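You operate a simulated robot arm through the tools that you are given. There is no shell and no other tool.

The job below is to be done with a simulated robot arm. You get a single attempt, and the scene is never put back.

## Task
Free the jam in machine one and lay the piece on the bench.
Fine: switch off first; turn the handwheel backward till the tangle is gone, then raise the foot.

The check looks at the end state, three seconds after you hand in, the way a careful person would. Anything else that was tipped, shoved, dropped, spilled or broken makes it a failure.

## Robot
A 6-joint arm with a two-finger gripper, fixed in place. Base frame: the origin is on the floor under the middle of its stand, x ahead of it, y to its left, z up; the work surface is at about z = 780. Lengths are in mm, angles in rad, forces in N, time in s.
It reaches about 1298 mm from its shoulder. Its first joint turns from -2.601 to 2.601 rad. Payload 1.57 kg.
The TCP is the grasp point between the finger pads, 21 mm short of the fingertips. In the tool frame z runs along the fingers and y along their closing line. The gripper opens to 70 mm; its body begins 50 mm behind the TCP.
Orientation is that of the tool frame in the base frame, as a unit quaternion [x, y, z, w]. With the fingers straight down and closing along the base's y, the tool's x points along the base's -x, its y along +y and its z along -z.

## Interface
- The arm moves only by the tool nudge_tool. Its argument "rows" is a list of rows, each a list of 7 numbers: the shift along the base's x, y, z in mm, then the turn, a rotation vector about the base's x, y, z in rad, then the opening, from 0 (shut) to 1 (fully open). In form: [[dx, dy, dz, rx, ry, rz, claw], ...]. A call has 1 to 20 rows; each row is the pose to reach, as a shift and turn from the pose commanded when the call began. Each row takes 0.2 s and may step no farther than 50 mm and 0.15 rad from the row before; otherwise, or with a gripper value out of range, the whole call is refused. Where a pose cannot be reached the arm comes as near as it can. A force on the tool above 50 N (or 10 N above the force at the start of the call, whichever is more), or a blocked arm, ends the call early, and 0.2 s more pass. Each finger travels about 103.7 mm/s and halts on what it meets, pressing with about 20 N; the grip force reading is that of the motor and also rises with nothing between the fingers. The clock runs only during rows and for 0.2 s after the last one: add rows that repeat a pose to give the fingers time. It gives the time, the measured TCP pose, the force on the tool (base axes), the opening and the grip force at its end, in the units of the frame above (readings bear some noise), with the torque about the TCP (base axes, N m) and any sound that the robot's microphone picked up.
- Cameras (640 x 400 px; columns grow to the right, rows downward): "scene" is fixed at [397.6, 502.1, 1613.3]; the picture's right is [1.00, -0.02, 0.00], its down [-0.02, -0.92, -0.40] and it looks along [0.01, 0.40, -0.92] (base axes); focal length 214 px, centre (320, 200). "wrist" rides on the gripper at [79, 4, -81] in the tool frame; the picture's right is [-0.05, 1.00, 0.00], its down [-0.67, -0.04, -0.74] and it looks along [-0.74, -0.04, 0.67] (tool axes); focal length 256 px, centre (320, 200). There is no depth. A picture from a camera that has moved, and an enlarged one, comes with that camera's place and axes in the base frame and with its lens.
- snapshot(camera): a new picture of that camera. It takes no simulated time.
- move_column(by): slides the trunk up (or, below 0, down) by that many mm; the arm rides with it, the base frame stays. It gives what a move gives, with no picture.
- zoom(camera, box): a new picture of the part [left, top, right, bottom] of that camera's present view, enlarged. It takes no simulated time.
- hand_in(): hands the job in; it is judged then, once.

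Nothing tells you positions but the pictures and the camera data. Unless the task says otherwise, let go and move clear before handing in.

The tools are called by a JSON object that holds its "method" and its "body". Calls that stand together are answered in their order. nudge_tool: Moves the arm, as the interface text tells. Its arguments: {"type":"object","properties":{"rows":{"type":"array","items":{"type":"array","items":{"type":"number"}}}},"required":["rows"]} The other tools are called the same way: move_column (by) moves the trunk up or down; snapshot (camera) takes a picture; zoom (camera, box) takes an enlarged picture of a part of a camera's view; hand_in () hands the job in.

At the start:

```text
clock: 0.0
position: [670.0, -396.9, 1204.0]
orientation: [0.0, 1.0, 0.001, 0.0]
wrist_force: [-0.4, -0.8, -0.4]
torque: [-0.01, 0.03, 0.02]
finger_gap: 70.0
gripper_force: 0.0
trunk travel left (down, up): [-885.0, 85.0]
```

scene: 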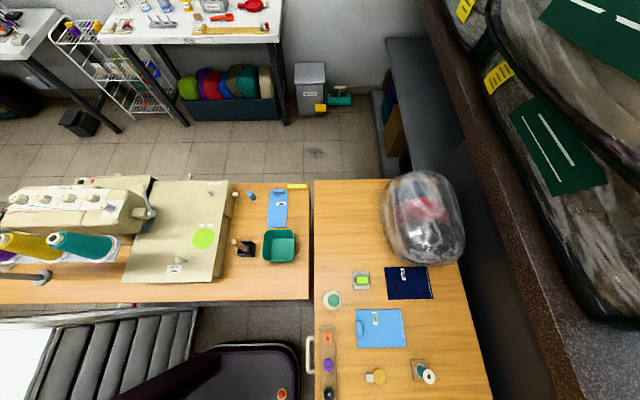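
wrist: 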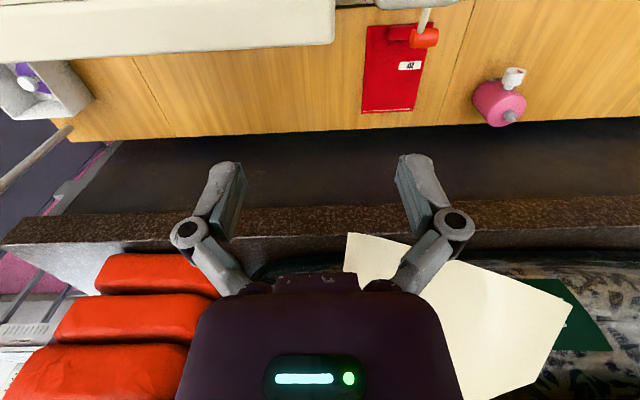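

The scene camera shows a sewing machine on a bench at the left and a side bench at the right. The wrist camera shows another bench with a red piece under something that may be a machine foot. I'll look closer before I move anything.

{"method": "zoom", "body": {"camera": "scene", "box": [0, 160, 320, 360]}}

{"method": "zoom", "body": {"camera": "scene", "box": [300, 160, 500, 400]}}

{"method": "zoom", "body": {"camera": "wrist", "box": [320, 0, 560, 150]}}

{"method": "zoom", "body": {"camera": "wrist", "box": [0, 0, 320, 200]}}

```text
2.00 times, centred on (160, 260) of scene
camera zoom: at [397.6, 502.1, 1613.3], right [1.0, -0.02, 0.0], down [-0.02, -0.92, -0.4], along [0.01, 0.4, -0.92], focal length 429 px, centre (640, 80)
```

zoom: 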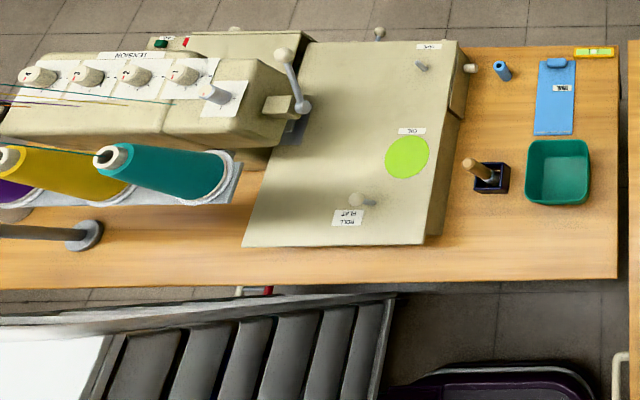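

```text
1.67 times, centred on (400, 280) of scene
camera zoom: at [397.6, 502.1, 1613.3], right [1.0, -0.02, 0.0], down [-0.02, -0.92, -0.4], along [0.01, 0.4, -0.92], focal length 358 px, centre (187, 67)
```

zoom: 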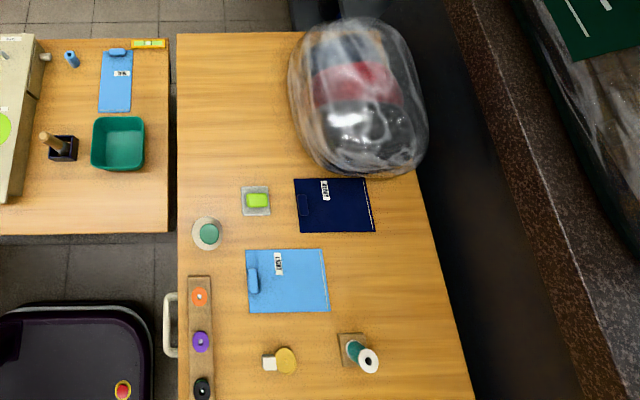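

```text
2.67 times, centred on (440, 75) of wrist
camera zoom: at [589.7, -391.6, 1284.8], right [0.05, 1.0, 0.0], down [0.67, -0.04, 0.74], along [0.74, -0.04, -0.67], focal length 683 px, centre (0, 533)
```

zoom: 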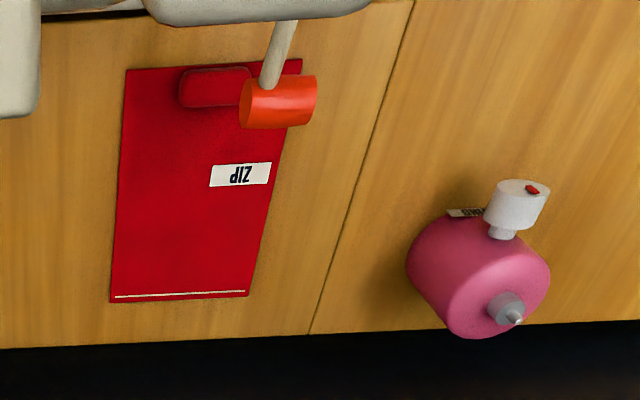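

```text
2.00 times, centred on (160, 100) of wrist
camera zoom: at [589.7, -391.6, 1284.8], right [0.05, 1.0, 0.0], down [0.67, -0.04, 0.74], along [0.74, -0.04, -0.67], focal length 512 px, centre (640, 400)
```

zoom: 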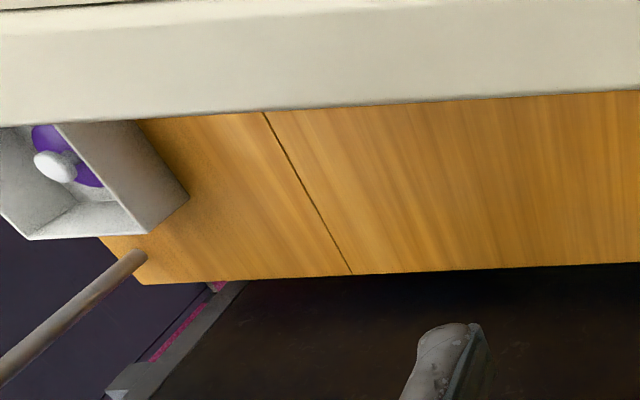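

The wrist camera looks outward over a bench, and part of a cream-coloured machine body shows at the top of its picture. I'll raise the trunk and move the arm back and up, tilting the camera downward to find machine one.

{"method": "move_column", "body": {"by": 80}}

{"method": "snapshot", "body": {"camera": "wrist"}}

{"method": "snapshot", "body": {"camera": "scene"}}

```text
clock: 1.2
position: [670.2, -395.9, 1283.5]
orientation: [0.0, 1.0, 0.001, 0.0]
wrist_force: [-0.2, 0.6, 0.0]
torque: [0.0, -0.02, 0.02]
finger_gap: 69.8
gripper_force: 0.0
trunk travel left (down, up): [-965.0, 5.0]
```

```text
taken
camera wrist: at [589.8, -391.6, 1364.7], right [0.05, 1.0, 0.0], down [0.67, -0.04, 0.74], along [0.74, -0.04, -0.67], focal length 256 px, centre (320, 200)
```

wrist: 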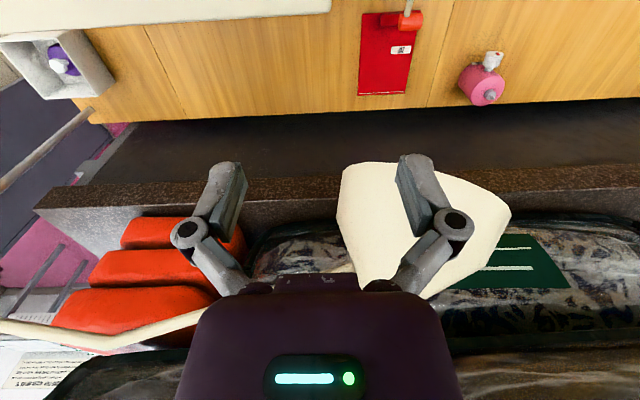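

```text
taken
```

scene: 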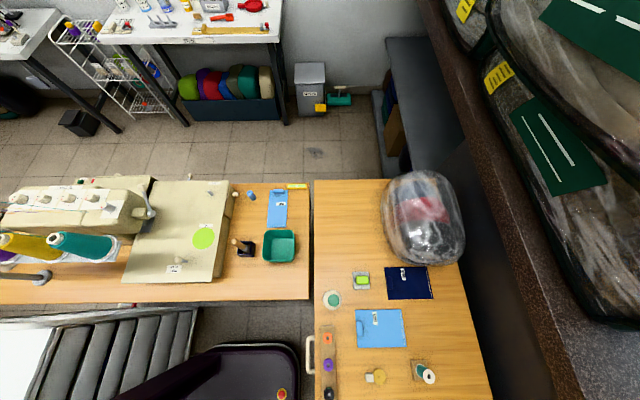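

The bench with the machine runs along the y axis, and a cream machine body lies below and behind the tool. I'll tilt the camera down in place so I can see that body.

{"method": "nudge_tool", "body": {"rows": [[-20, 0, 20, 0, 0.14, 0, 1], [-40, 0, 40, 0, 0.28, 0, 1], [-60, 0, 60, 0, 0.42, 0, 1], [-80, 0, 80, 0, 0.56, 0, 1], [-100, 0, 90, 0, 0.7, 0, 1], [-120, 0, 90, 0, 0.83, 0, 1]]}}

{"method": "snapshot", "body": {"camera": "wrist"}}

```text
clock: 2.6
position: [544.8, -432.4, 1318.1]
orientation: [-0.014, 0.952, -0.037, -0.303]
wrist_force: [-0.8, -0.3, -0.3]
torque: [-0.01, 0.01, 0.0]
finger_gap: 70.2
gripper_force: 0.0
out of reach, approached as far as the arm can: row 1, 2, 3, 4, 5, 6
trunk travel left (down, up): [-965.0, 5.0]
```

```text
taken
camera wrist: at [525.1, -421.3, 1429.3], right [-0.01, 1.0, -0.09], down [0.97, 0.03, 0.23], along [0.23, -0.09, -0.97], focal length 256 px, centre (320, 200)
```

wrist: 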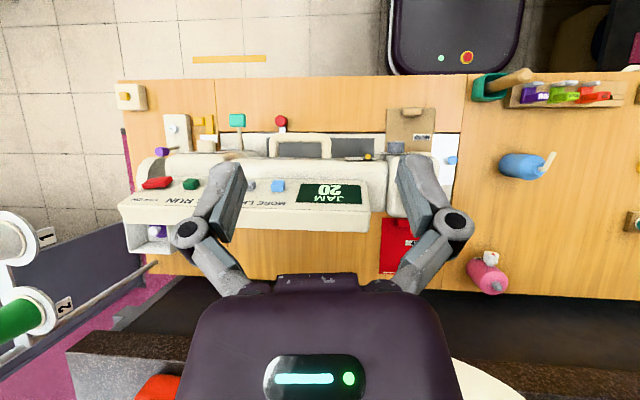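

Now I can see the machine from above, with a green display reading "JAM 20" and RUN and MORE labels on its panel. I'll zoom in on its parts.

{"method": "zoom", "body": {"camera": "wrist", "box": [110, 80, 270, 290]}}

{"method": "zoom", "body": {"camera": "wrist", "box": [240, 80, 400, 230]}}

{"method": "zoom", "body": {"camera": "wrist", "box": [360, 70, 640, 300]}}

{"method": "zoom", "body": {"camera": "wrist", "box": [0, 150, 200, 400]}}

```text
1.90 times, centred on (190, 185) of wrist
camera zoom: at [525.1, -421.3, 1429.3], right [-0.01, 1.0, -0.09], down [0.97, 0.03, 0.23], along [0.23, -0.09, -0.97], focal length 488 px, centre (568, 229)
```

zoom: 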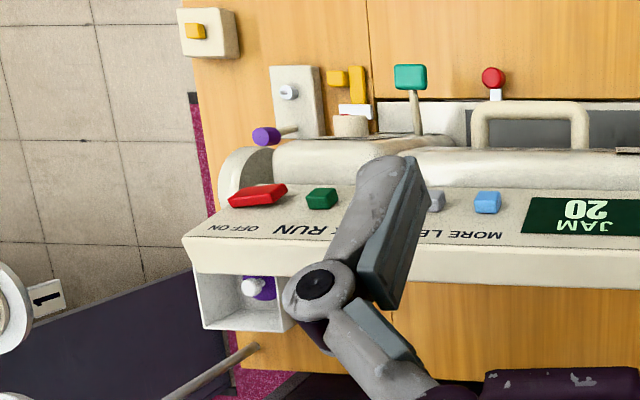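

```text
2.67 times, centred on (320, 155) of wrist
camera zoom: at [525.1, -421.3, 1429.3], right [-0.01, 1.0, -0.09], down [0.97, 0.03, 0.23], along [0.23, -0.09, -0.97], focal length 683 px, centre (320, 320)
```

zoom: 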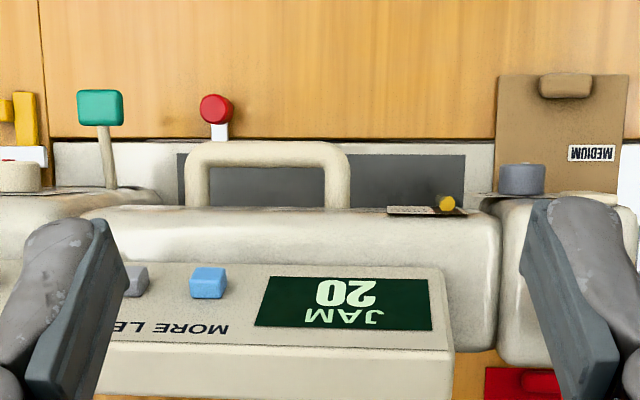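

```text
1.74 times, centred on (500, 185) of wrist
camera zoom: at [525.1, -421.3, 1429.3], right [-0.01, 1.0, -0.09], down [0.97, 0.03, 0.23], along [0.23, -0.09, -0.97], focal length 445 px, centre (7, 226)
```

zoom: 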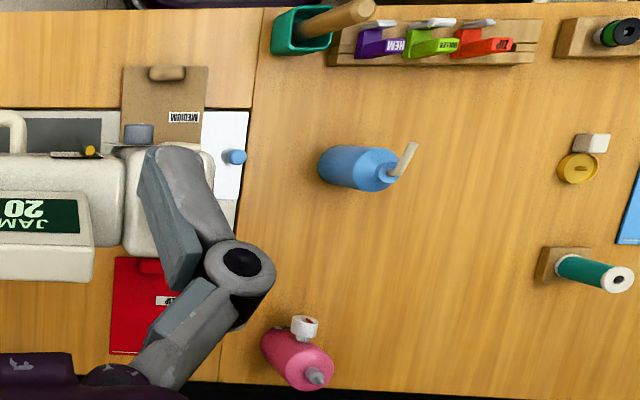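

```text
1.60 times, centred on (100, 275) of wrist
camera zoom: at [525.1, -421.3, 1429.3], right [-0.01, 1.0, -0.09], down [0.97, 0.03, 0.23], along [0.23, -0.09, -0.97], focal length 410 px, centre (672, 80)
```

zoom: 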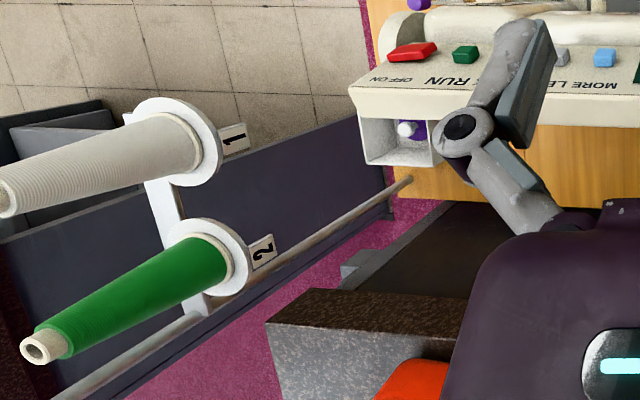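

This machine has a red OFF/ON rocker, a green RUN button, LESS and MORE buttons and a JAM display. I'll check whether the other machine is numbered, then look at this one from more angles.

{"method": "zoom", "body": {"camera": "scene", "box": [0, 170, 160, 270]}}

{"method": "zoom", "body": {"camera": "scene", "box": [110, 170, 320, 300]}}

{"method": "zoom", "body": {"camera": "scene", "box": [0, 0, 300, 130]}}

{"method": "zoom", "body": {"camera": "wrist", "box": [150, 90, 250, 200]}}

{"method": "zoom", "body": {"camera": "wrist", "box": [340, 100, 480, 200]}}

```text
4.00 times, centred on (80, 220) of scene
camera zoom: at [397.6, 502.1, 1613.3], right [1.0, -0.02, 0.0], down [-0.02, -0.92, -0.4], along [0.01, 0.4, -0.92], focal length 858 px, centre (1280, 120)
```

zoom: 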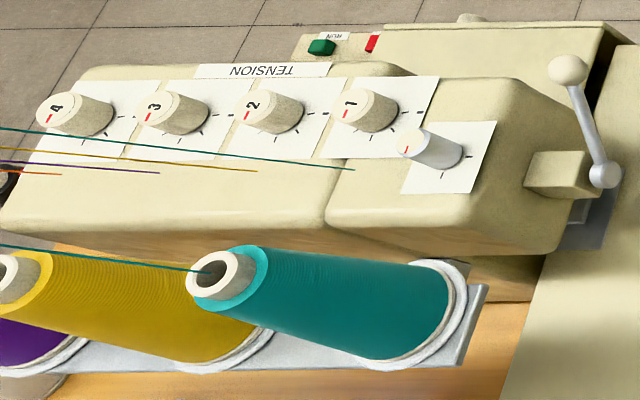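

```text
3.05 times, centred on (215, 235) of scene
camera zoom: at [397.6, 502.1, 1613.3], right [1.0, -0.02, 0.0], down [-0.02, -0.92, -0.4], along [0.01, 0.4, -0.92], focal length 654 px, centre (640, 93)
```

zoom: 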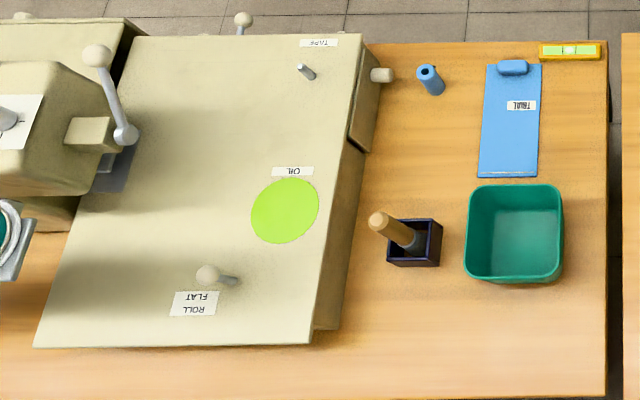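

```text
2.13 times, centred on (150, 65) of scene
camera zoom: at [397.6, 502.1, 1613.3], right [1.0, -0.02, 0.0], down [-0.02, -0.92, -0.4], along [0.01, 0.4, -0.92], focal length 458 px, centre (683, 488)
```

zoom: 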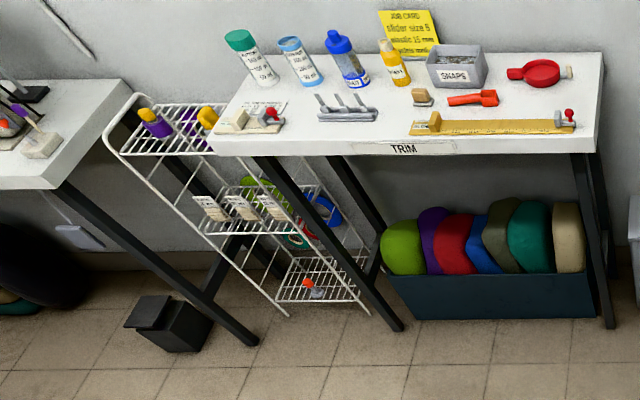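

```text
3.64 times, centred on (200, 145) of wrist
camera zoom: at [525.1, -421.3, 1429.3], right [-0.01, 1.0, -0.09], down [0.97, 0.03, 0.23], along [0.23, -0.09, -0.97], focal length 931 px, centre (756, 400)
```

zoom: 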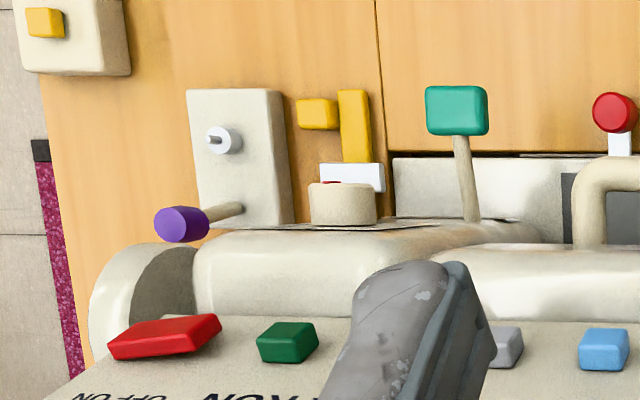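

```text
4.00 times, centred on (410, 150) of wrist
camera zoom: at [525.1, -421.3, 1429.3], right [-0.01, 1.0, -0.09], down [0.97, 0.03, 0.23], along [0.23, -0.09, -0.97], focal length 1024 px, centre (-40, 400)
```

zoom: 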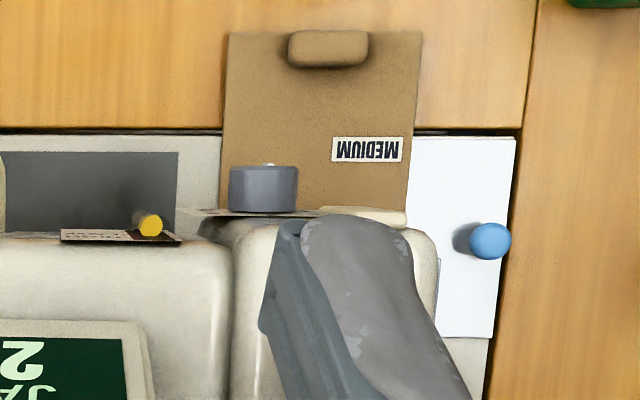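

The machine's body runs along y, with a handwheel at the −y end and the head at the +y end holding the tan "MEDIUM" piece. Next I'll view it from the operator's side, which is −x.

{"method": "nudge_tool", "body": {"rows": [[-30, 0, 0, 0, -0.14, 0, 1], [-60, 0, 0, 0, -0.28, 0, 1], [-90, 0, 0, 0, -0.42, 0, 1], [-120, 0, 0, 0, -0.56, 0, 1], [-150, 0, -10, 0, -0.7, 0, 1], [-180, 0, -40, 0, -0.83, 0, 1]]}}

{"method": "snapshot", "body": {"camera": "wrist"}}

```text
clock: 4.0
position: [359.7, -427.4, 1289.1]
orientation: [0.002, 0.993, -0.039, 0.11]
wrist_force: [0.1, -1.3, 0.5]
torque: [0.0, -0.04, -0.01]
finger_gap: 70.1
gripper_force: 0.0
out of reach, approached as far as the arm can: row 1, 2, 3, 4, 5, 6
trunk travel left (down, up): [-965.0, 5.0]
```

```text
taken
camera wrist: at [264.3, -416.6, 1350.2], right [0.07, 1.0, -0.07], down [0.49, 0.03, 0.87], along [0.87, -0.09, -0.48], focal length 256 px, centre (320, 200)
```

wrist: 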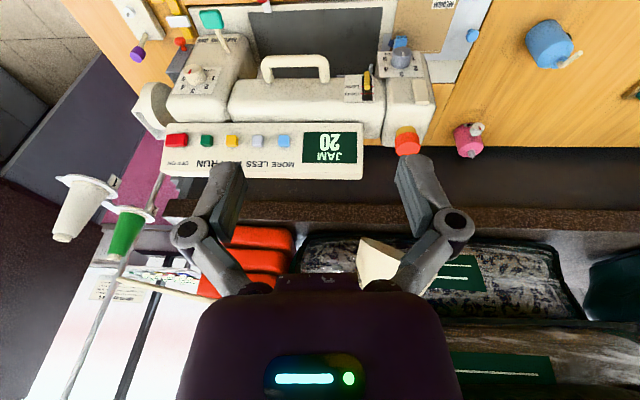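

From here the whole machine shows, upside down in the picture. I'll zoom on the details.

{"method": "zoom", "body": {"camera": "wrist", "box": [110, 0, 250, 140]}}

{"method": "zoom", "body": {"camera": "wrist", "box": [330, 0, 490, 170]}}

{"method": "zoom", "body": {"camera": "wrist", "box": [140, 110, 380, 190]}}

{"method": "zoom", "body": {"camera": "wrist", "box": [200, 0, 400, 130]}}

```text
2.86 times, centred on (180, 70) of wrist
camera zoom: at [264.3, -416.6, 1350.2], right [0.07, 1.0, -0.07], down [0.49, 0.03, 0.87], along [0.87, -0.09, -0.48], focal length 731 px, centre (720, 571)
```

zoom: 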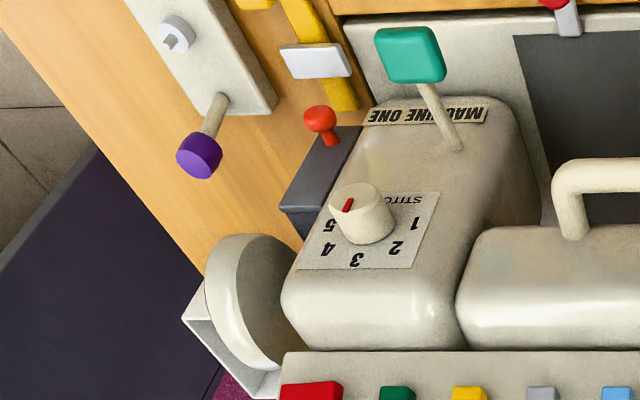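

```text
2.35 times, centred on (410, 85) of wrist
camera zoom: at [264.3, -416.6, 1350.2], right [0.07, 1.0, -0.07], down [0.49, 0.03, 0.87], along [0.87, -0.09, -0.48], focal length 602 px, centre (108, 471)
```

zoom: 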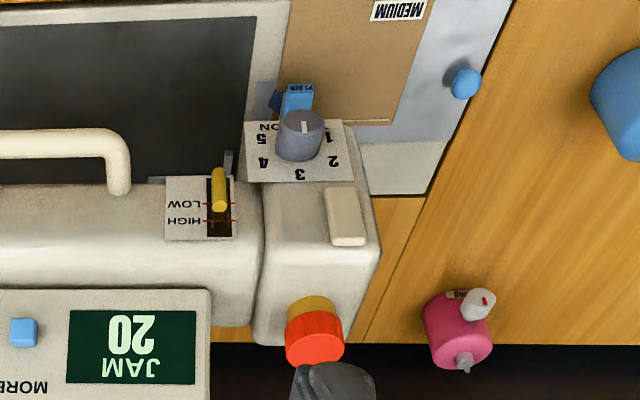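

```text
2.67 times, centred on (260, 150) of wrist
camera zoom: at [264.3, -416.6, 1350.2], right [0.07, 1.0, -0.07], down [0.49, 0.03, 0.87], along [0.87, -0.09, -0.48], focal length 683 px, centre (480, 333)
```

zoom: 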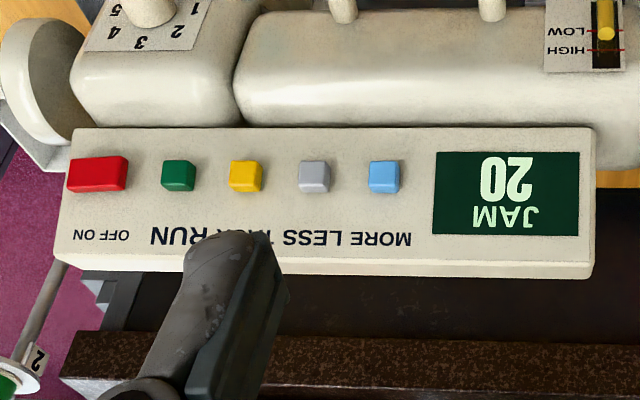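

```text
3.08 times, centred on (300, 65) of wrist
camera zoom: at [264.3, -416.6, 1350.2], right [0.07, 1.0, -0.07], down [0.49, 0.03, 0.87], along [0.87, -0.09, -0.48], focal length 788 px, centre (382, 615)
```

zoom: 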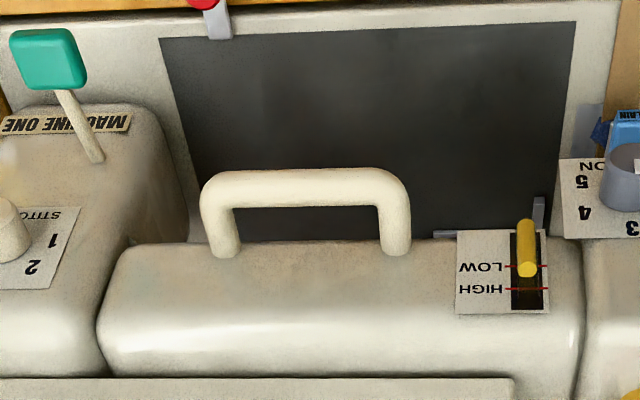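

It is labelled MACHINE ONE, and its front parts sit at roughly x≈490–590 and z≈870–1060. I'll lower the trunk so the camera can see the needle area and the handwheel better.

{"method": "move_column", "body": {"by": -150}}

{"method": "snapshot", "body": {"camera": "wrist"}}

```text
clock: 5.7
position: [360.7, -426.5, 1139.9]
orientation: [0.003, 0.993, -0.039, 0.109]
wrist_force: [0.4, 0.3, 0.0]
torque: [-0.02, -0.03, -0.04]
finger_gap: 69.9
gripper_force: 0.0
trunk travel left (down, up): [-815.0, 155.0]
```

```text
taken
camera wrist: at [265.7, -416.8, 1200.2], right [0.07, 1.0, -0.07], down [0.49, 0.03, 0.87], along [0.87, -0.09, -0.49], focal length 256 px, centre (320, 200)
```

wrist: 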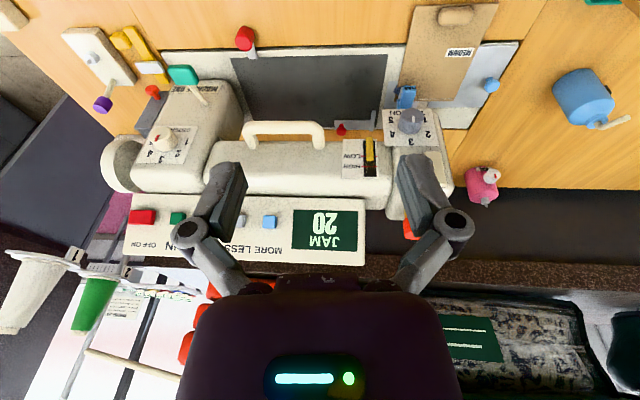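

{"method": "zoom", "body": {"camera": "wrist", "box": [330, 0, 530, 200]}}

{"method": "zoom", "body": {"camera": "wrist", "box": [50, 0, 270, 200]}}

{"method": "zoom", "body": {"camera": "wrist", "box": [320, 80, 440, 190]}}

```text
2.00 times, centred on (430, 100) of wrist
camera zoom: at [265.7, -416.8, 1200.2], right [0.07, 1.0, -0.07], down [0.49, 0.03, 0.87], along [0.87, -0.09, -0.49], focal length 512 px, centre (100, 400)
```

zoom: 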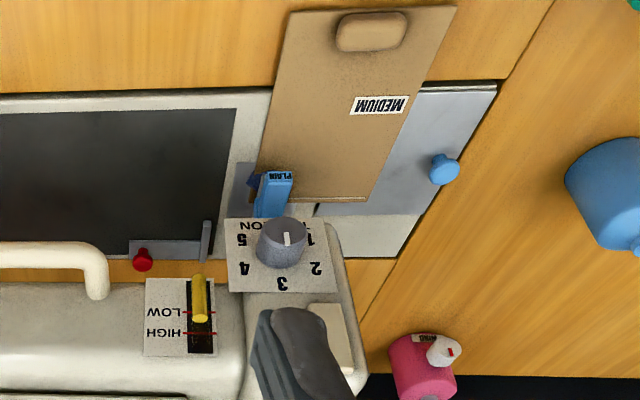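

```text
2.00 times, centred on (160, 100) of wrist
camera zoom: at [265.7, -416.8, 1200.2], right [0.07, 1.0, -0.07], down [0.49, 0.03, 0.87], along [0.87, -0.09, -0.49], focal length 512 px, centre (640, 400)
```

zoom: 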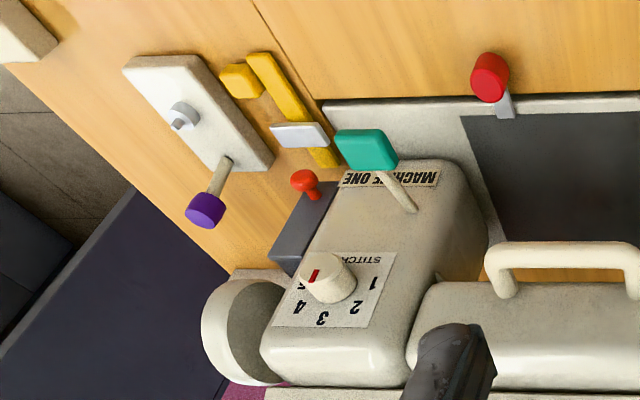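

```text
3.64 times, centred on (380, 135) of wrist
camera zoom: at [265.7, -416.8, 1200.2], right [0.07, 1.0, -0.07], down [0.49, 0.03, 0.87], along [0.87, -0.09, -0.49], focal length 931 px, centre (102, 436)
```

zoom: 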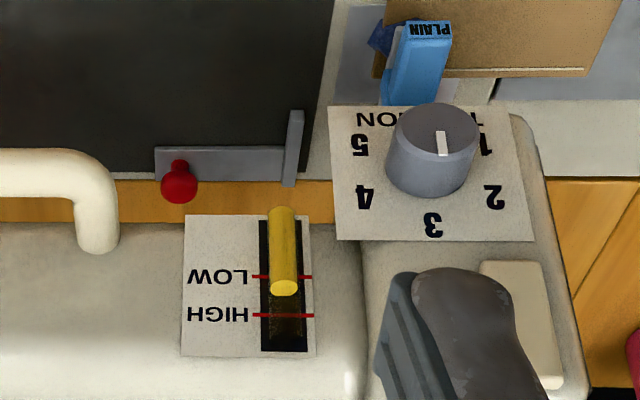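

The head carries a blue PLAIN foot with a dark blue tangle beside it, and an L-bar with a red knob sits behind it. I'll lower further and tilt the camera toward horizontal so I can see under the arm.

{"method": "move_column", "body": {"by": -170}}

{"method": "nudge_tool", "body": {"rows": [[-10, -10, 0, 0, -0.13, 0, 1], [-20, -20, 0, 0, -0.26, 0, 1], [-30, -30, 0, 0, -0.39, 0, 1]]}}

{"method": "snapshot", "body": {"camera": "wrist"}}

```text
clock: 7.6
position: [361.5, -427.1, 968.7]
orientation: [0.003, 0.993, -0.039, 0.109]
wrist_force: [0.1, -0.2, 0.1]
torque: [0.01, 0.01, 0.01]
finger_gap: 70.0
gripper_force: 0.1
trunk travel left (down, up): [-645.0, 325.0]
```

```text
clock: 8.4
position: [335.7, -468.1, 998.4]
orientation: [0.01, 0.953, -0.038, 0.3]
wrist_force: [0.1, -0.1, 1.0]
torque: [0.03, 0.0, 0.0]
finger_gap: 70.1
gripper_force: 0.0
out of reach, approached as far as the arm can: row 1, 2, 3
trunk travel left (down, up): [-645.0, 325.0]
```

```text
taken
camera wrist: at [223.1, -457.4, 1018.2], right [0.09, 1.0, -0.04], down [0.12, 0.02, 0.99], along [0.99, -0.09, -0.12], focal length 256 px, centre (320, 200)
```

wrist: 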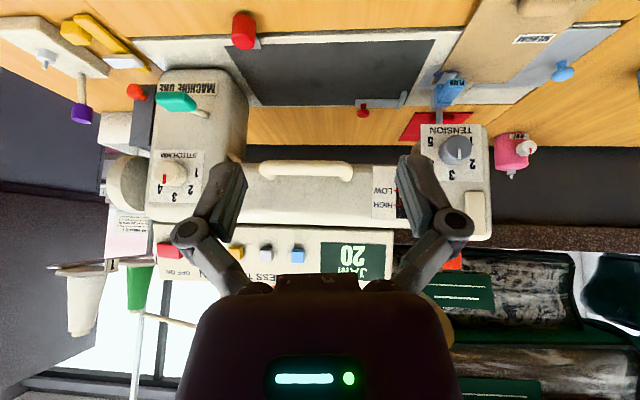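

{"method": "zoom", "body": {"camera": "wrist", "box": [340, 20, 580, 200]}}

{"method": "zoom", "body": {"camera": "wrist", "box": [340, 60, 480, 150]}}

{"method": "zoom", "body": {"camera": "wrist", "box": [0, 0, 280, 220]}}

```text
2.22 times, centred on (460, 110) of wrist
camera zoom: at [223.1, -457.4, 1018.2], right [0.09, 1.0, -0.04], down [0.12, 0.02, 0.99], along [0.99, -0.09, -0.12], focal length 569 px, centre (9, 400)
```

zoom: 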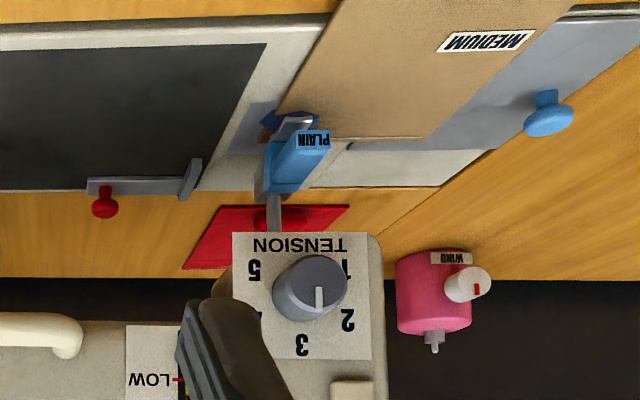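

```text
4.44 times, centred on (410, 105) of wrist
camera zoom: at [223.1, -457.4, 1018.2], right [0.09, 1.0, -0.04], down [0.12, 0.02, 0.99], along [0.99, -0.09, -0.12], focal length 1138 px, centre (-80, 622)
```

zoom: 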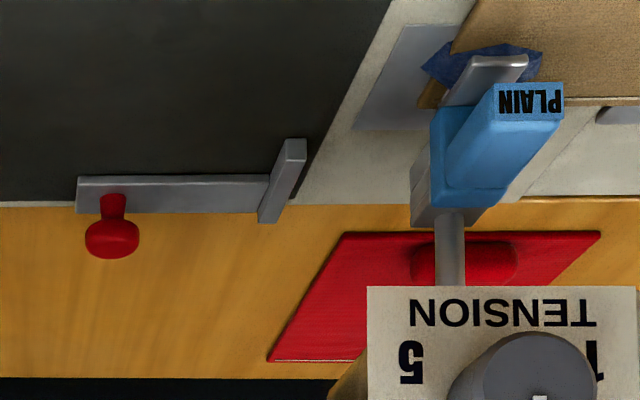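

```text
1.82 times, centred on (140, 110) of wrist
camera zoom: at [223.1, -457.4, 1018.2], right [0.09, 1.0, -0.04], down [0.12, 0.02, 0.99], along [0.99, -0.09, -0.12], focal length 465 px, centre (647, 364)
```

zoom: 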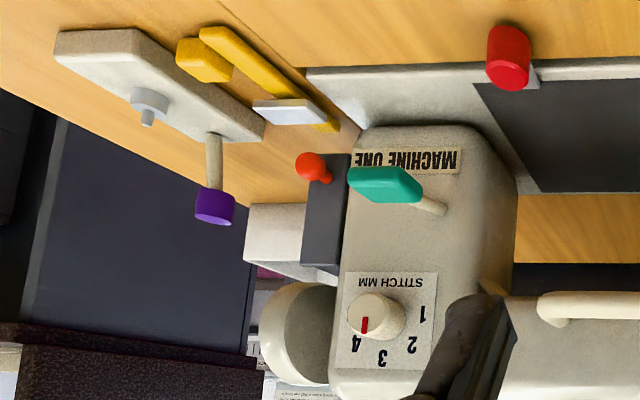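

Moving sideways a little will show the LOW/HIGH label between the fingers.

{"method": "nudge_tool", "body": {"rows": [[0, 40, 0, 0, 0, 0, 1], [0, 80, 0, 0, 0, 0, 1]]}}

{"method": "snapshot", "body": {"camera": "wrist"}}

{"method": "zoom", "body": {"camera": "wrist", "box": [270, 60, 430, 260]}}

```text
clock: 9.0
position: [362.0, -457.2, 998.2]
orientation: [0.01, 0.953, -0.039, 0.299]
wrist_force: [-0.4, 0.9, -0.1]
torque: [-0.01, -0.01, -0.02]
finger_gap: 69.9
gripper_force: 0.0
out of reach, approached as far as the arm can: row 1, 2
trunk travel left (down, up): [-645.0, 325.0]
```

```text
taken
camera wrist: at [250.6, -445.4, 1018.2], right [0.09, 1.0, -0.04], down [0.12, 0.03, 0.99], along [0.99, -0.09, -0.12], focal length 256 px, centre (320, 200)
```

wrist: 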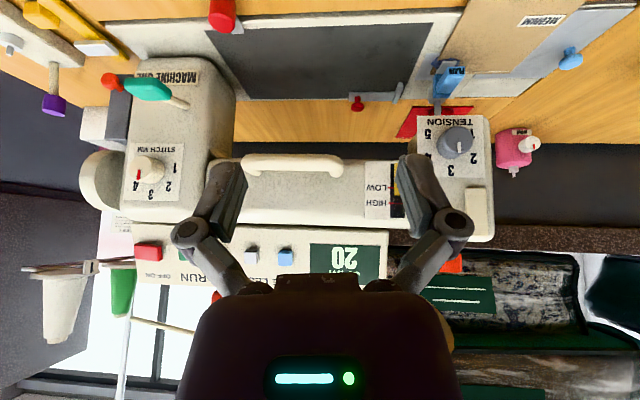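

```text
2.00 times, centred on (350, 160) of wrist
camera zoom: at [250.6, -445.4, 1018.2], right [0.09, 1.0, -0.04], down [0.12, 0.03, 0.99], along [0.99, -0.09, -0.12], focal length 512 px, centre (260, 280)
```

zoom: 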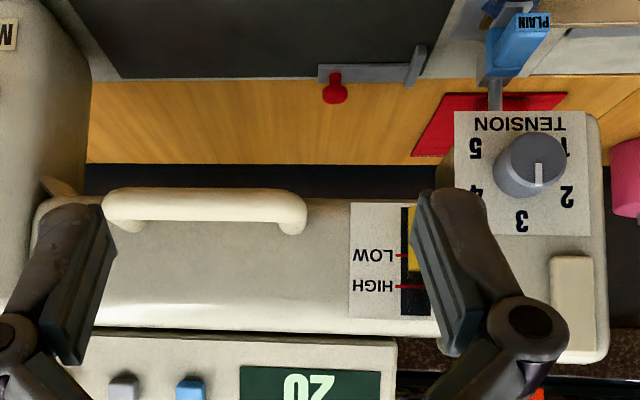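

The LOW/HIGH slot is vertical on the arm's front face, and the yellow lever sits at LOW, so I take that as the foot lift. The handwheel is at about (582, −787, 976), and I'll go look at its face for direction marks.

{"method": "move_column", "body": {"by": 150}}

{"method": "nudge_tool", "body": {"rows": [[15, -40, 0, 0, 0.12, 0, 1], [30, -80, 0, 0, 0.24, 0, 1], [45, -120, 0, 0, 0.36, 0, 1], [60, -160, 0, 0, 0.48, 0, 1], [75, -200, 0, 0, 0.6, 0, 1], [85, -240, 0, 0, 0.6, 0, 1], [90, -280, 0, 0, 0.6, 0, 1], [90, -320, 0, 0, 0.6, 0, 1], [90, -360, 0, 0, 0.6, 0, 1], [90, -400, 0, 0, 0.6, 0, 1]]}}

{"method": "snapshot", "body": {"camera": "wrist"}}

```text
clock: 10.8
position: [362.3, -457.0, 1148.4]
orientation: [0.01, 0.953, -0.038, 0.299]
wrist_force: [-0.4, -0.2, -0.2]
torque: [0.0, -0.01, -0.01]
finger_gap: 70.1
gripper_force: 0.1
trunk travel left (down, up): [-795.0, 175.0]
```

```text
clock: 13.0
position: [454.9, -858.2, 1113.9]
orientation: [-0.001, 0.999, -0.039, 0.003]
wrist_force: [1.1, -0.2, 0.4]
torque: [0.02, -0.01, 0.02]
finger_gap: 69.9
gripper_force: 0.0
out of reach, approached as far as the arm can: row 1, 2, 3, 4, 5, 6, 7, 8, 9, 10
trunk travel left (down, up): [-795.0, 175.0]
```

```text
taken
camera wrist: at [374.2, -847.6, 1193.7], right [0.05, 1.0, -0.08], down [0.66, 0.02, 0.75], along [0.75, -0.09, -0.66], focal length 256 px, centre (320, 200)
```

wrist: 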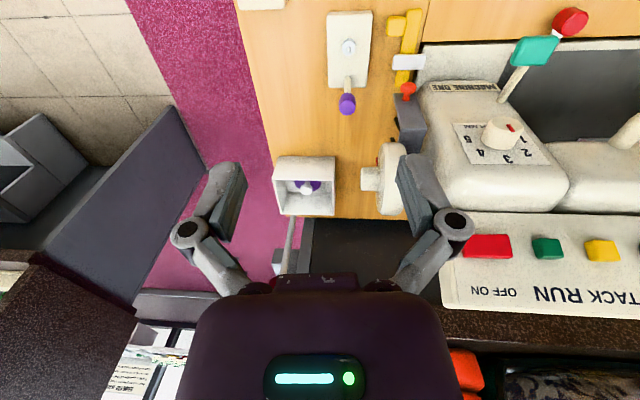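

The handwheel is at the −y end, seen edge-on, with a peg on its outer face. The arm's height seems to change only with the trunk, so I'll test a small downward nudge and level the tool.

{"method": "nudge_tool", "body": {"rows": [[0, -10, -10, 0.078, 0, 0, 1], [0, -20, -30, 0.078, 0, 0, 1]]}}

{"method": "zoom", "body": {"camera": "wrist", "box": [260, 0, 460, 230]}}

```text
clock: 13.6
position: [452.4, -878.6, 1114.0]
orientation: [-0.001, 1.0, 0.0, 0.003]
wrist_force: [-0.3, 0.1, -0.7]
torque: [-0.02, -0.02, 0.0]
finger_gap: 70.1
gripper_force: 0.1
out of reach, approached as far as the arm can: row 1, 2
trunk travel left (down, up): [-795.0, 175.0]
```

```text
1.74 times, centred on (360, 115) of wrist
camera zoom: at [372.7, -874.2, 1194.4], right [0.05, 1.0, 0.0], down [0.66, -0.03, 0.75], along [0.75, -0.04, -0.66], focal length 445 px, centre (250, 348)
```

zoom: 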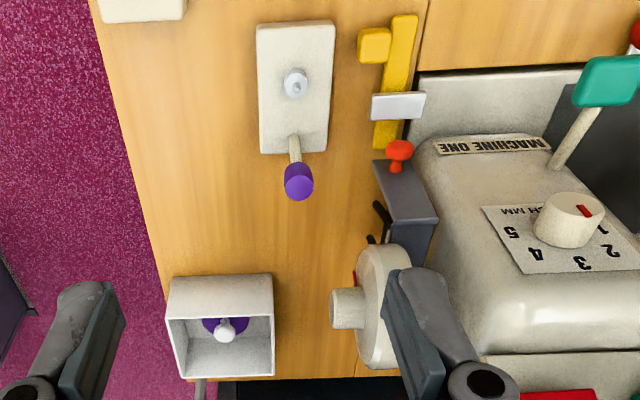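

Confirmed: height changes only with the trunk. Next I'll yaw the tool and shift a bit toward −y to view the handwheel's outer face.

{"method": "nudge_tool", "body": {"rows": [[0, -10, 0, 0, 0, 0.14, 1], [0, -20, 0, 0, 0, 0.28, 1], [10, -30, 0, 0, 0, 0.42, 1], [20, -40, 0, 0, 0, 0.56, 1], [30, -50, 0, 0, 0, 0.7, 1], [40, -60, 0, 0, 0, 0.84, 1], [50, -70, 0, 0, 0, 0.98, 1]]}}

{"method": "snapshot", "body": {"camera": "wrist"}}

```text
clock: 15.2
position: [504.4, -946.4, 1113.8]
orientation: [-0.474, 0.881, 0.001, 0.003]
wrist_force: [-0.1, 0.8, -0.3]
torque: [-0.01, 0.03, -0.03]
finger_gap: 69.9
gripper_force: 0.1
trunk travel left (down, up): [-795.0, 175.0]
```

```text
taken
camera wrist: at [455.3, -1010.0, 1194.0], right [-0.8, 0.6, 0.0], down [0.39, 0.53, 0.75], along [0.45, 0.6, -0.66], focal length 256 px, centre (320, 200)
```

wrist: 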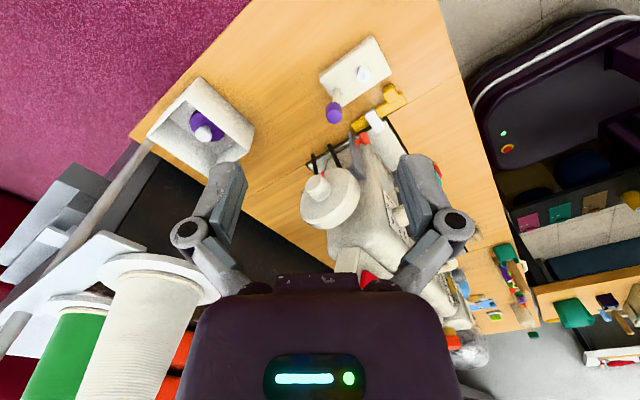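

{"method": "zoom", "body": {"camera": "wrist", "box": [260, 110, 420, 270]}}

{"method": "move_column", "body": {"by": -100}}

{"method": "snapshot", "body": {"camera": "wrist"}}

{"method": "zoom", "body": {"camera": "wrist", "box": [240, 120, 420, 300]}}

```text
2.50 times, centred on (340, 190) of wrist
camera zoom: at [455.3, -1010.0, 1194.0], right [-0.8, 0.6, 0.0], down [0.39, 0.53, 0.75], along [0.45, 0.6, -0.66], focal length 640 px, centre (270, 225)
```

zoom: 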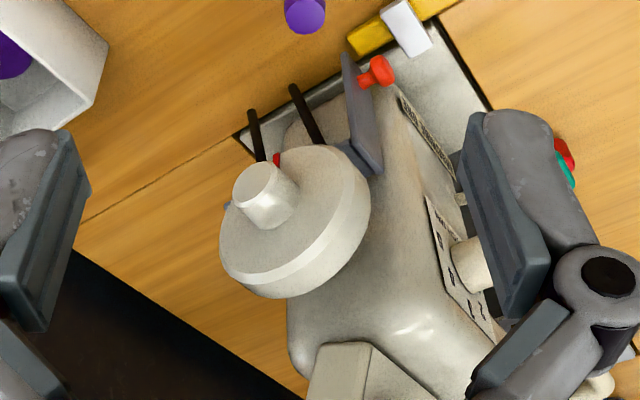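

```text
clock: 16.5
position: [503.7, -945.6, 1014.6]
orientation: [-0.472, 0.882, 0.001, 0.004]
wrist_force: [-0.7, -0.5, 1.0]
torque: [-0.03, 0.04, 0.01]
finger_gap: 69.6
gripper_force: 0.1
trunk travel left (down, up): [-695.0, 275.0]
```

```text
taken
camera wrist: at [454.4, -1009.5, 1094.3], right [-0.8, 0.6, 0.0], down [0.4, 0.53, 0.75], along [0.45, 0.6, -0.66], focal length 256 px, centre (320, 200)
```

wrist: 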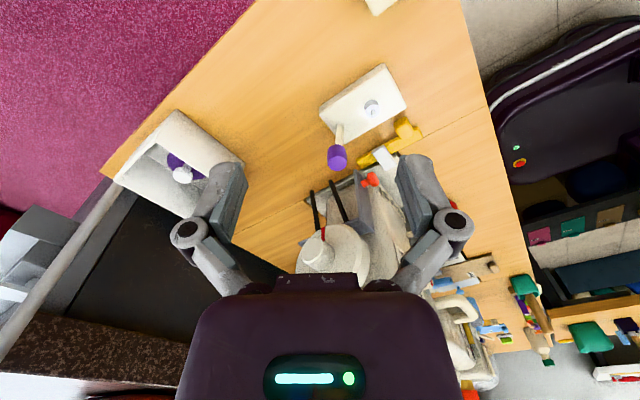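

```text
2.22 times, centred on (330, 210) of wrist
camera zoom: at [454.4, -1009.5, 1094.3], right [-0.8, 0.6, 0.0], down [0.4, 0.53, 0.75], along [0.45, 0.6, -0.66], focal length 569 px, centre (298, 178)
```

zoom: 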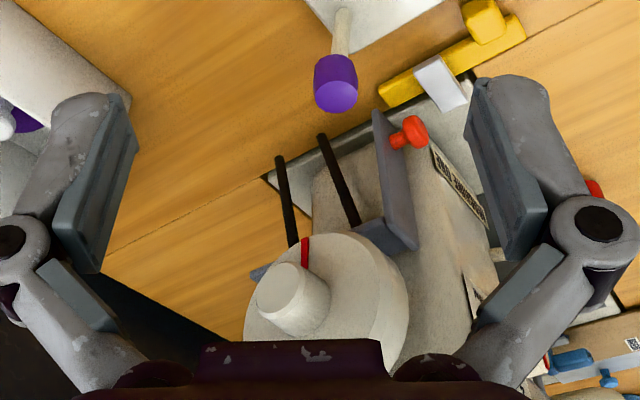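

The handwheel is a cream disc with a knob on its −y face and a red mark near the rim. Before getting close, I'll tilt the camera up a bit to see the wheel face-on and where my own links run.

{"method": "nudge_tool", "body": {"rows": [[0, 0, 1, 0.107, -0.08, 0, 1], [0, 0, 6, 0.213, -0.16, 0, 1], [0, 0, 14, 0.32, -0.24, 0, 1]]}}

{"method": "snapshot", "body": {"camera": "wrist"}}

{"method": "zoom", "body": {"camera": "wrist", "box": [240, 100, 400, 290]}}

```text
clock: 17.3
position: [505.6, -945.9, 1029.6]
orientation: [-0.461, 0.864, 0.086, 0.184]
wrist_force: [-0.1, 0.0, -0.7]
torque: [0.03, 0.0, 0.01]
finger_gap: 69.6
gripper_force: 0.1
trunk travel left (down, up): [-695.0, 275.0]
```

```text
taken
camera wrist: at [441.4, -1029.2, 1071.7], right [-0.8, 0.6, 0.0], down [0.19, 0.25, 0.95], along [0.57, 0.76, -0.32], focal length 256 px, centre (320, 200)
```

wrist: 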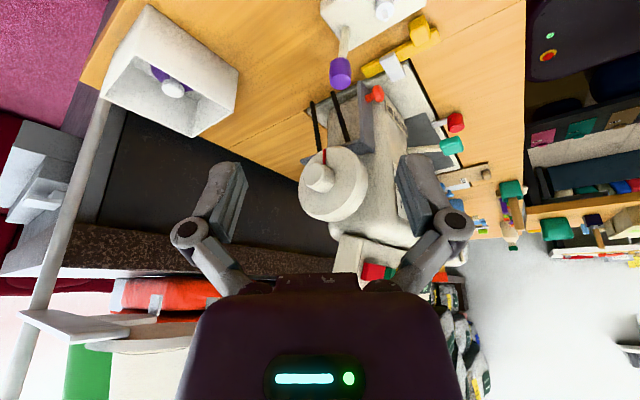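

```text
2.11 times, centred on (320, 195) of wrist
camera zoom: at [441.4, -1029.2, 1071.7], right [-0.8, 0.6, 0.0], down [0.19, 0.25, 0.95], along [0.57, 0.76, -0.32], focal length 539 px, centre (320, 210)
```

zoom: 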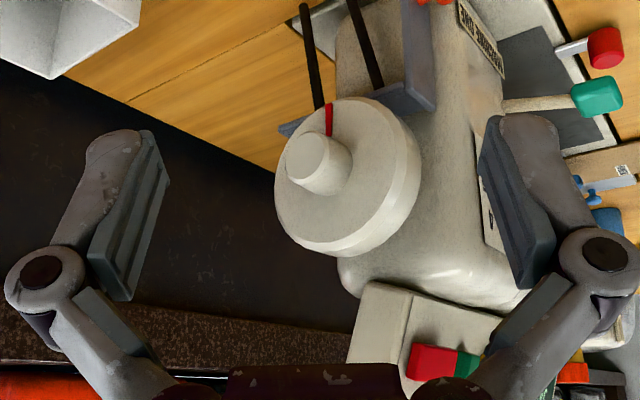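

The wheel has a hub knob, a red mark and about an 84 mm diameter, with free space in front of it. First comes the switch: I'll back off, level the tool, yaw back to face +x, and then look at the rocker up close.

{"method": "move_column", "body": {"by": 100}}

{"method": "nudge_tool", "body": {"rows": [[-15, 0, -8, -0.107, 0.08, 0, 1], [-30, 10, -13, -0.213, 0.16, 0, 1], [-45, 20, -15, -0.32, 0.24, 0, 1]]}}

{"method": "nudge_tool", "body": {"rows": [[0, 20, 0, 0, 0, -0.14, 1], [0, 40, 0, 0, 0, -0.28, 1], [0, 60, 0, 0, 0, -0.42, 1], [0, 80, 0, 0, 0, -0.56, 1], [0, 100, 0, 0, 0, -0.7, 1], [0, 125, 0, 0, 0, -0.84, 1], [0, 150, 0, 0, 0, -0.98, 1], [0, 190, 0, 0, 0, -0.98, 1], [0, 220, 0, 0, 0, -0.98, 0.5]]}}

{"method": "snapshot", "body": {"camera": "wrist"}}

```text
clock: 18.6
position: [504.3, -946.0, 1128.1]
orientation: [-0.462, 0.864, 0.086, 0.183]
wrist_force: [0.1, -0.4, -0.5]
torque: [0.0, 0.01, -0.03]
finger_gap: 70.1
gripper_force: 0.0
trunk travel left (down, up): [-795.0, 175.0]
```

```text
clock: 19.4
position: [461.1, -923.4, 1114.9]
orientation: [-0.472, 0.882, 0.001, 0.002]
wrist_force: [-0.6, -0.3, -0.3]
torque: [0.02, 0.0, -0.02]
finger_gap: 69.9
gripper_force: 0.0
trunk travel left (down, up): [-795.0, 175.0]
```

```text
clock: 21.4
position: [461.0, -709.6, 1113.8]
orientation: [0.0, 1.0, 0.0, 0.003]
wrist_force: [0.3, 0.7, 0.5]
torque: [-0.02, -0.02, 0.01]
finger_gap: 35.4
gripper_force: 0.1
trunk travel left (down, up): [-795.0, 175.0]
```

```text
taken
camera wrist: at [378.8, -705.3, 1194.4], right [0.05, 1.0, 0.0], down [0.66, -0.03, 0.75], along [0.75, -0.04, -0.66], focal length 256 px, centre (320, 200)
```

wrist: 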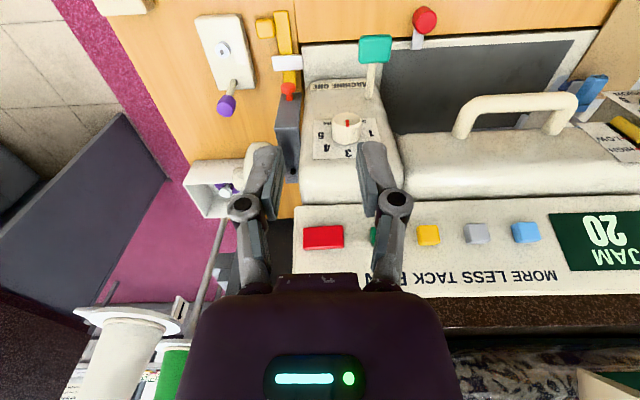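

{"method": "nudge_tool", "body": {"rows": [[0, 0, 1.9, 0, -0.14, 0, 0], [0, 0, 7.4, 0, -0.28, 0, 0], [0, 0, 16.3, 0, -0.42, 0, 0], [0, 0, 28.8, 0, -0.56, 0, 0], [0, 0, 44.5, 0, -0.7, 0, 0], [0, 0, 57.3, 0, -0.8, 0, 0]]}}

{"method": "snapshot", "body": {"camera": "wrist"}}

```text
clock: 22.9
position: [459.5, -705.3, 1172.8]
orientation: [-0.001, 0.919, -0.001, 0.395]
wrist_force: [0.6, -0.3, -0.3]
torque: [0.0, 0.01, 0.02]
finger_gap: 0.0
gripper_force: 20.3
trunk travel left (down, up): [-795.0, 175.0]
```

```text
taken
camera wrist: at [345.6, -701.0, 1169.9], right [0.03, 1.0, 0.04], down [-0.08, -0.03, 1.0], along [1.0, -0.04, 0.08], focal length 256 px, centre (320, 200)
```

wrist: 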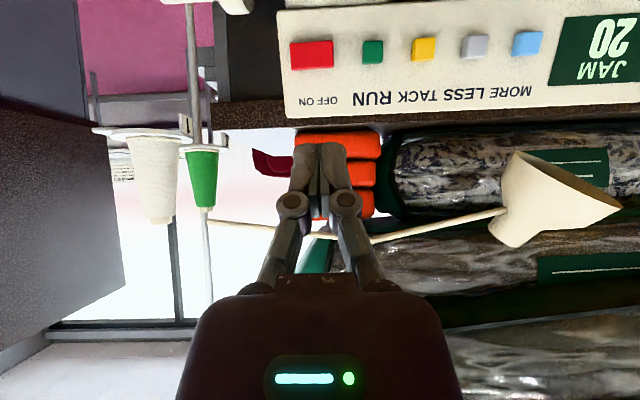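

{"method": "zoom", "body": {"camera": "wrist", "box": [270, 10, 410, 130]}}

```text
3.33 times, centred on (340, 70) of wrist
camera zoom: at [345.6, -701.0, 1169.9], right [0.03, 1.0, 0.04], down [-0.08, -0.03, 1.0], along [1.0, -0.04, 0.08], focal length 853 px, centre (253, 633)
```

zoom: 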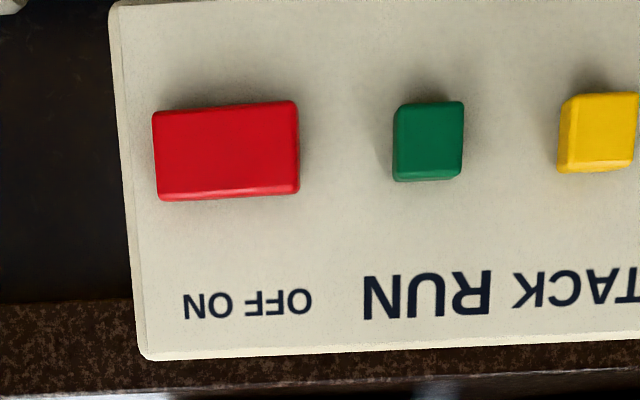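

The labels confirm OFF is on the +y half of the rocker, at about y=−703 and z=1055. I'll lower so the closed fingertips are level with that half, then push toward +x.

{"method": "move_column", "body": {"by": -104}}

{"method": "nudge_tool", "body": {"rows": [[25, 3, 0, 0, 0, 0, 0], [50, 3, 0, 0, 0, 0, 0], [75, 3, 0, 0, 0, 0, 0], [85, 3, 0, 0, 0, 0, 0]]}}

{"method": "snapshot", "body": {"camera": "wrist"}}

{"method": "zoom", "body": {"camera": "wrist", "box": [230, 100, 410, 230]}}

```text
clock: 24.2
position: [459.3, -705.1, 1067.1]
orientation: [-0.002, 0.919, 0.0, 0.393]
wrist_force: [0.8, 0.1, -0.1]
torque: [-0.03, 0.02, -0.03]
finger_gap: 0.1
gripper_force: 20.0
trunk travel left (down, up): [-691.0, 279.0]
```

```text
clock: 25.2
position: [545.4, -702.6, 1068.2]
orientation: [-0.002, 0.92, 0.0, 0.393]
wrist_force: [-0.9, -0.6, 0.4]
torque: [-0.03, 0.03, -0.01]
finger_gap: 0.0
gripper_force: 20.0
trunk travel left (down, up): [-691.0, 279.0]
```

```text
taken
camera wrist: at [429.5, -698.5, 1065.8], right [0.03, 1.0, 0.04], down [-0.08, -0.03, 1.0], along [1.0, -0.04, 0.08], focal length 256 px, centre (320, 200)
```

wrist: 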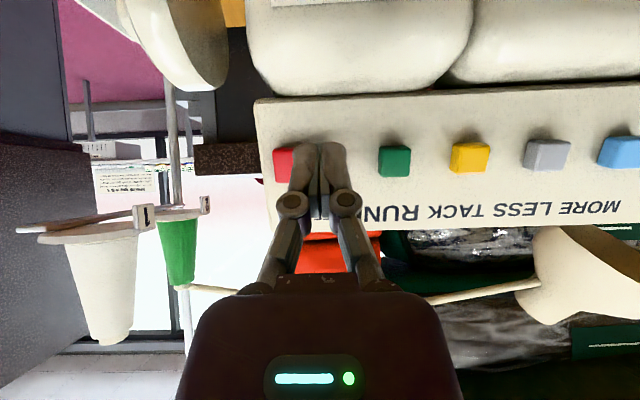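

```text
3.08 times, centred on (320, 165) of wrist
camera zoom: at [429.5, -698.5, 1065.8], right [0.03, 1.0, 0.04], down [-0.08, -0.03, 1.0], along [1.0, -0.04, 0.08], focal length 788 px, centre (320, 308)
```

zoom: 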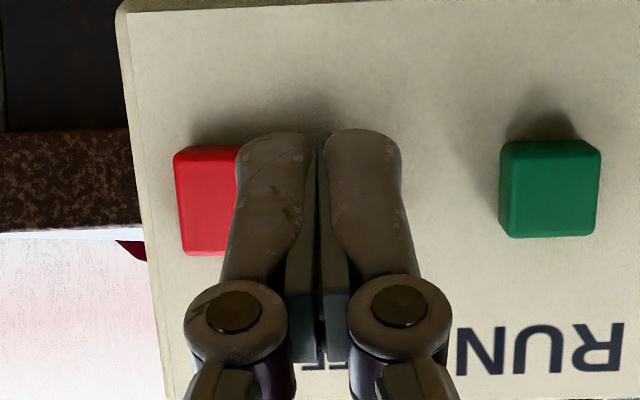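

The fingertips line up with the OFF half of the rocker. I'll push forward in small steps.

{"method": "nudge_tool", "body": {"rows": [[15, 0, 0, 0, 0, 0, 0], [22, 0, 0, 0, 0, 0, 0], [26, 0, 0, 0, 0, 0, 0], [29, 0, 0, 0, 0, 0, 0], [32, 0, 0, 0, 0, 0, 0]]}}

{"method": "snapshot", "body": {"camera": "wrist"}}

```text
clock: 26.4
position: [572.5, -701.6, 1069.5]
orientation: [-0.002, 0.919, 0.0, 0.394]
wrist_force: [-28.1, 4.8, -0.6]
torque: [0.04, 0.24, -0.09]
finger_gap: 0.0
gripper_force: 19.5
trunk travel left (down, up): [-691.0, 279.0]
```

```text
taken
camera wrist: at [458.3, -697.3, 1067.3], right [0.03, 1.0, 0.04], down [-0.08, -0.03, 1.0], along [1.0, -0.04, 0.08], focal length 256 px, centre (320, 200)
```

wrist: 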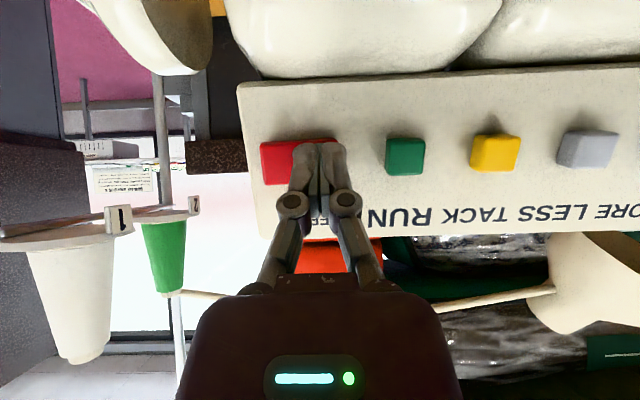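

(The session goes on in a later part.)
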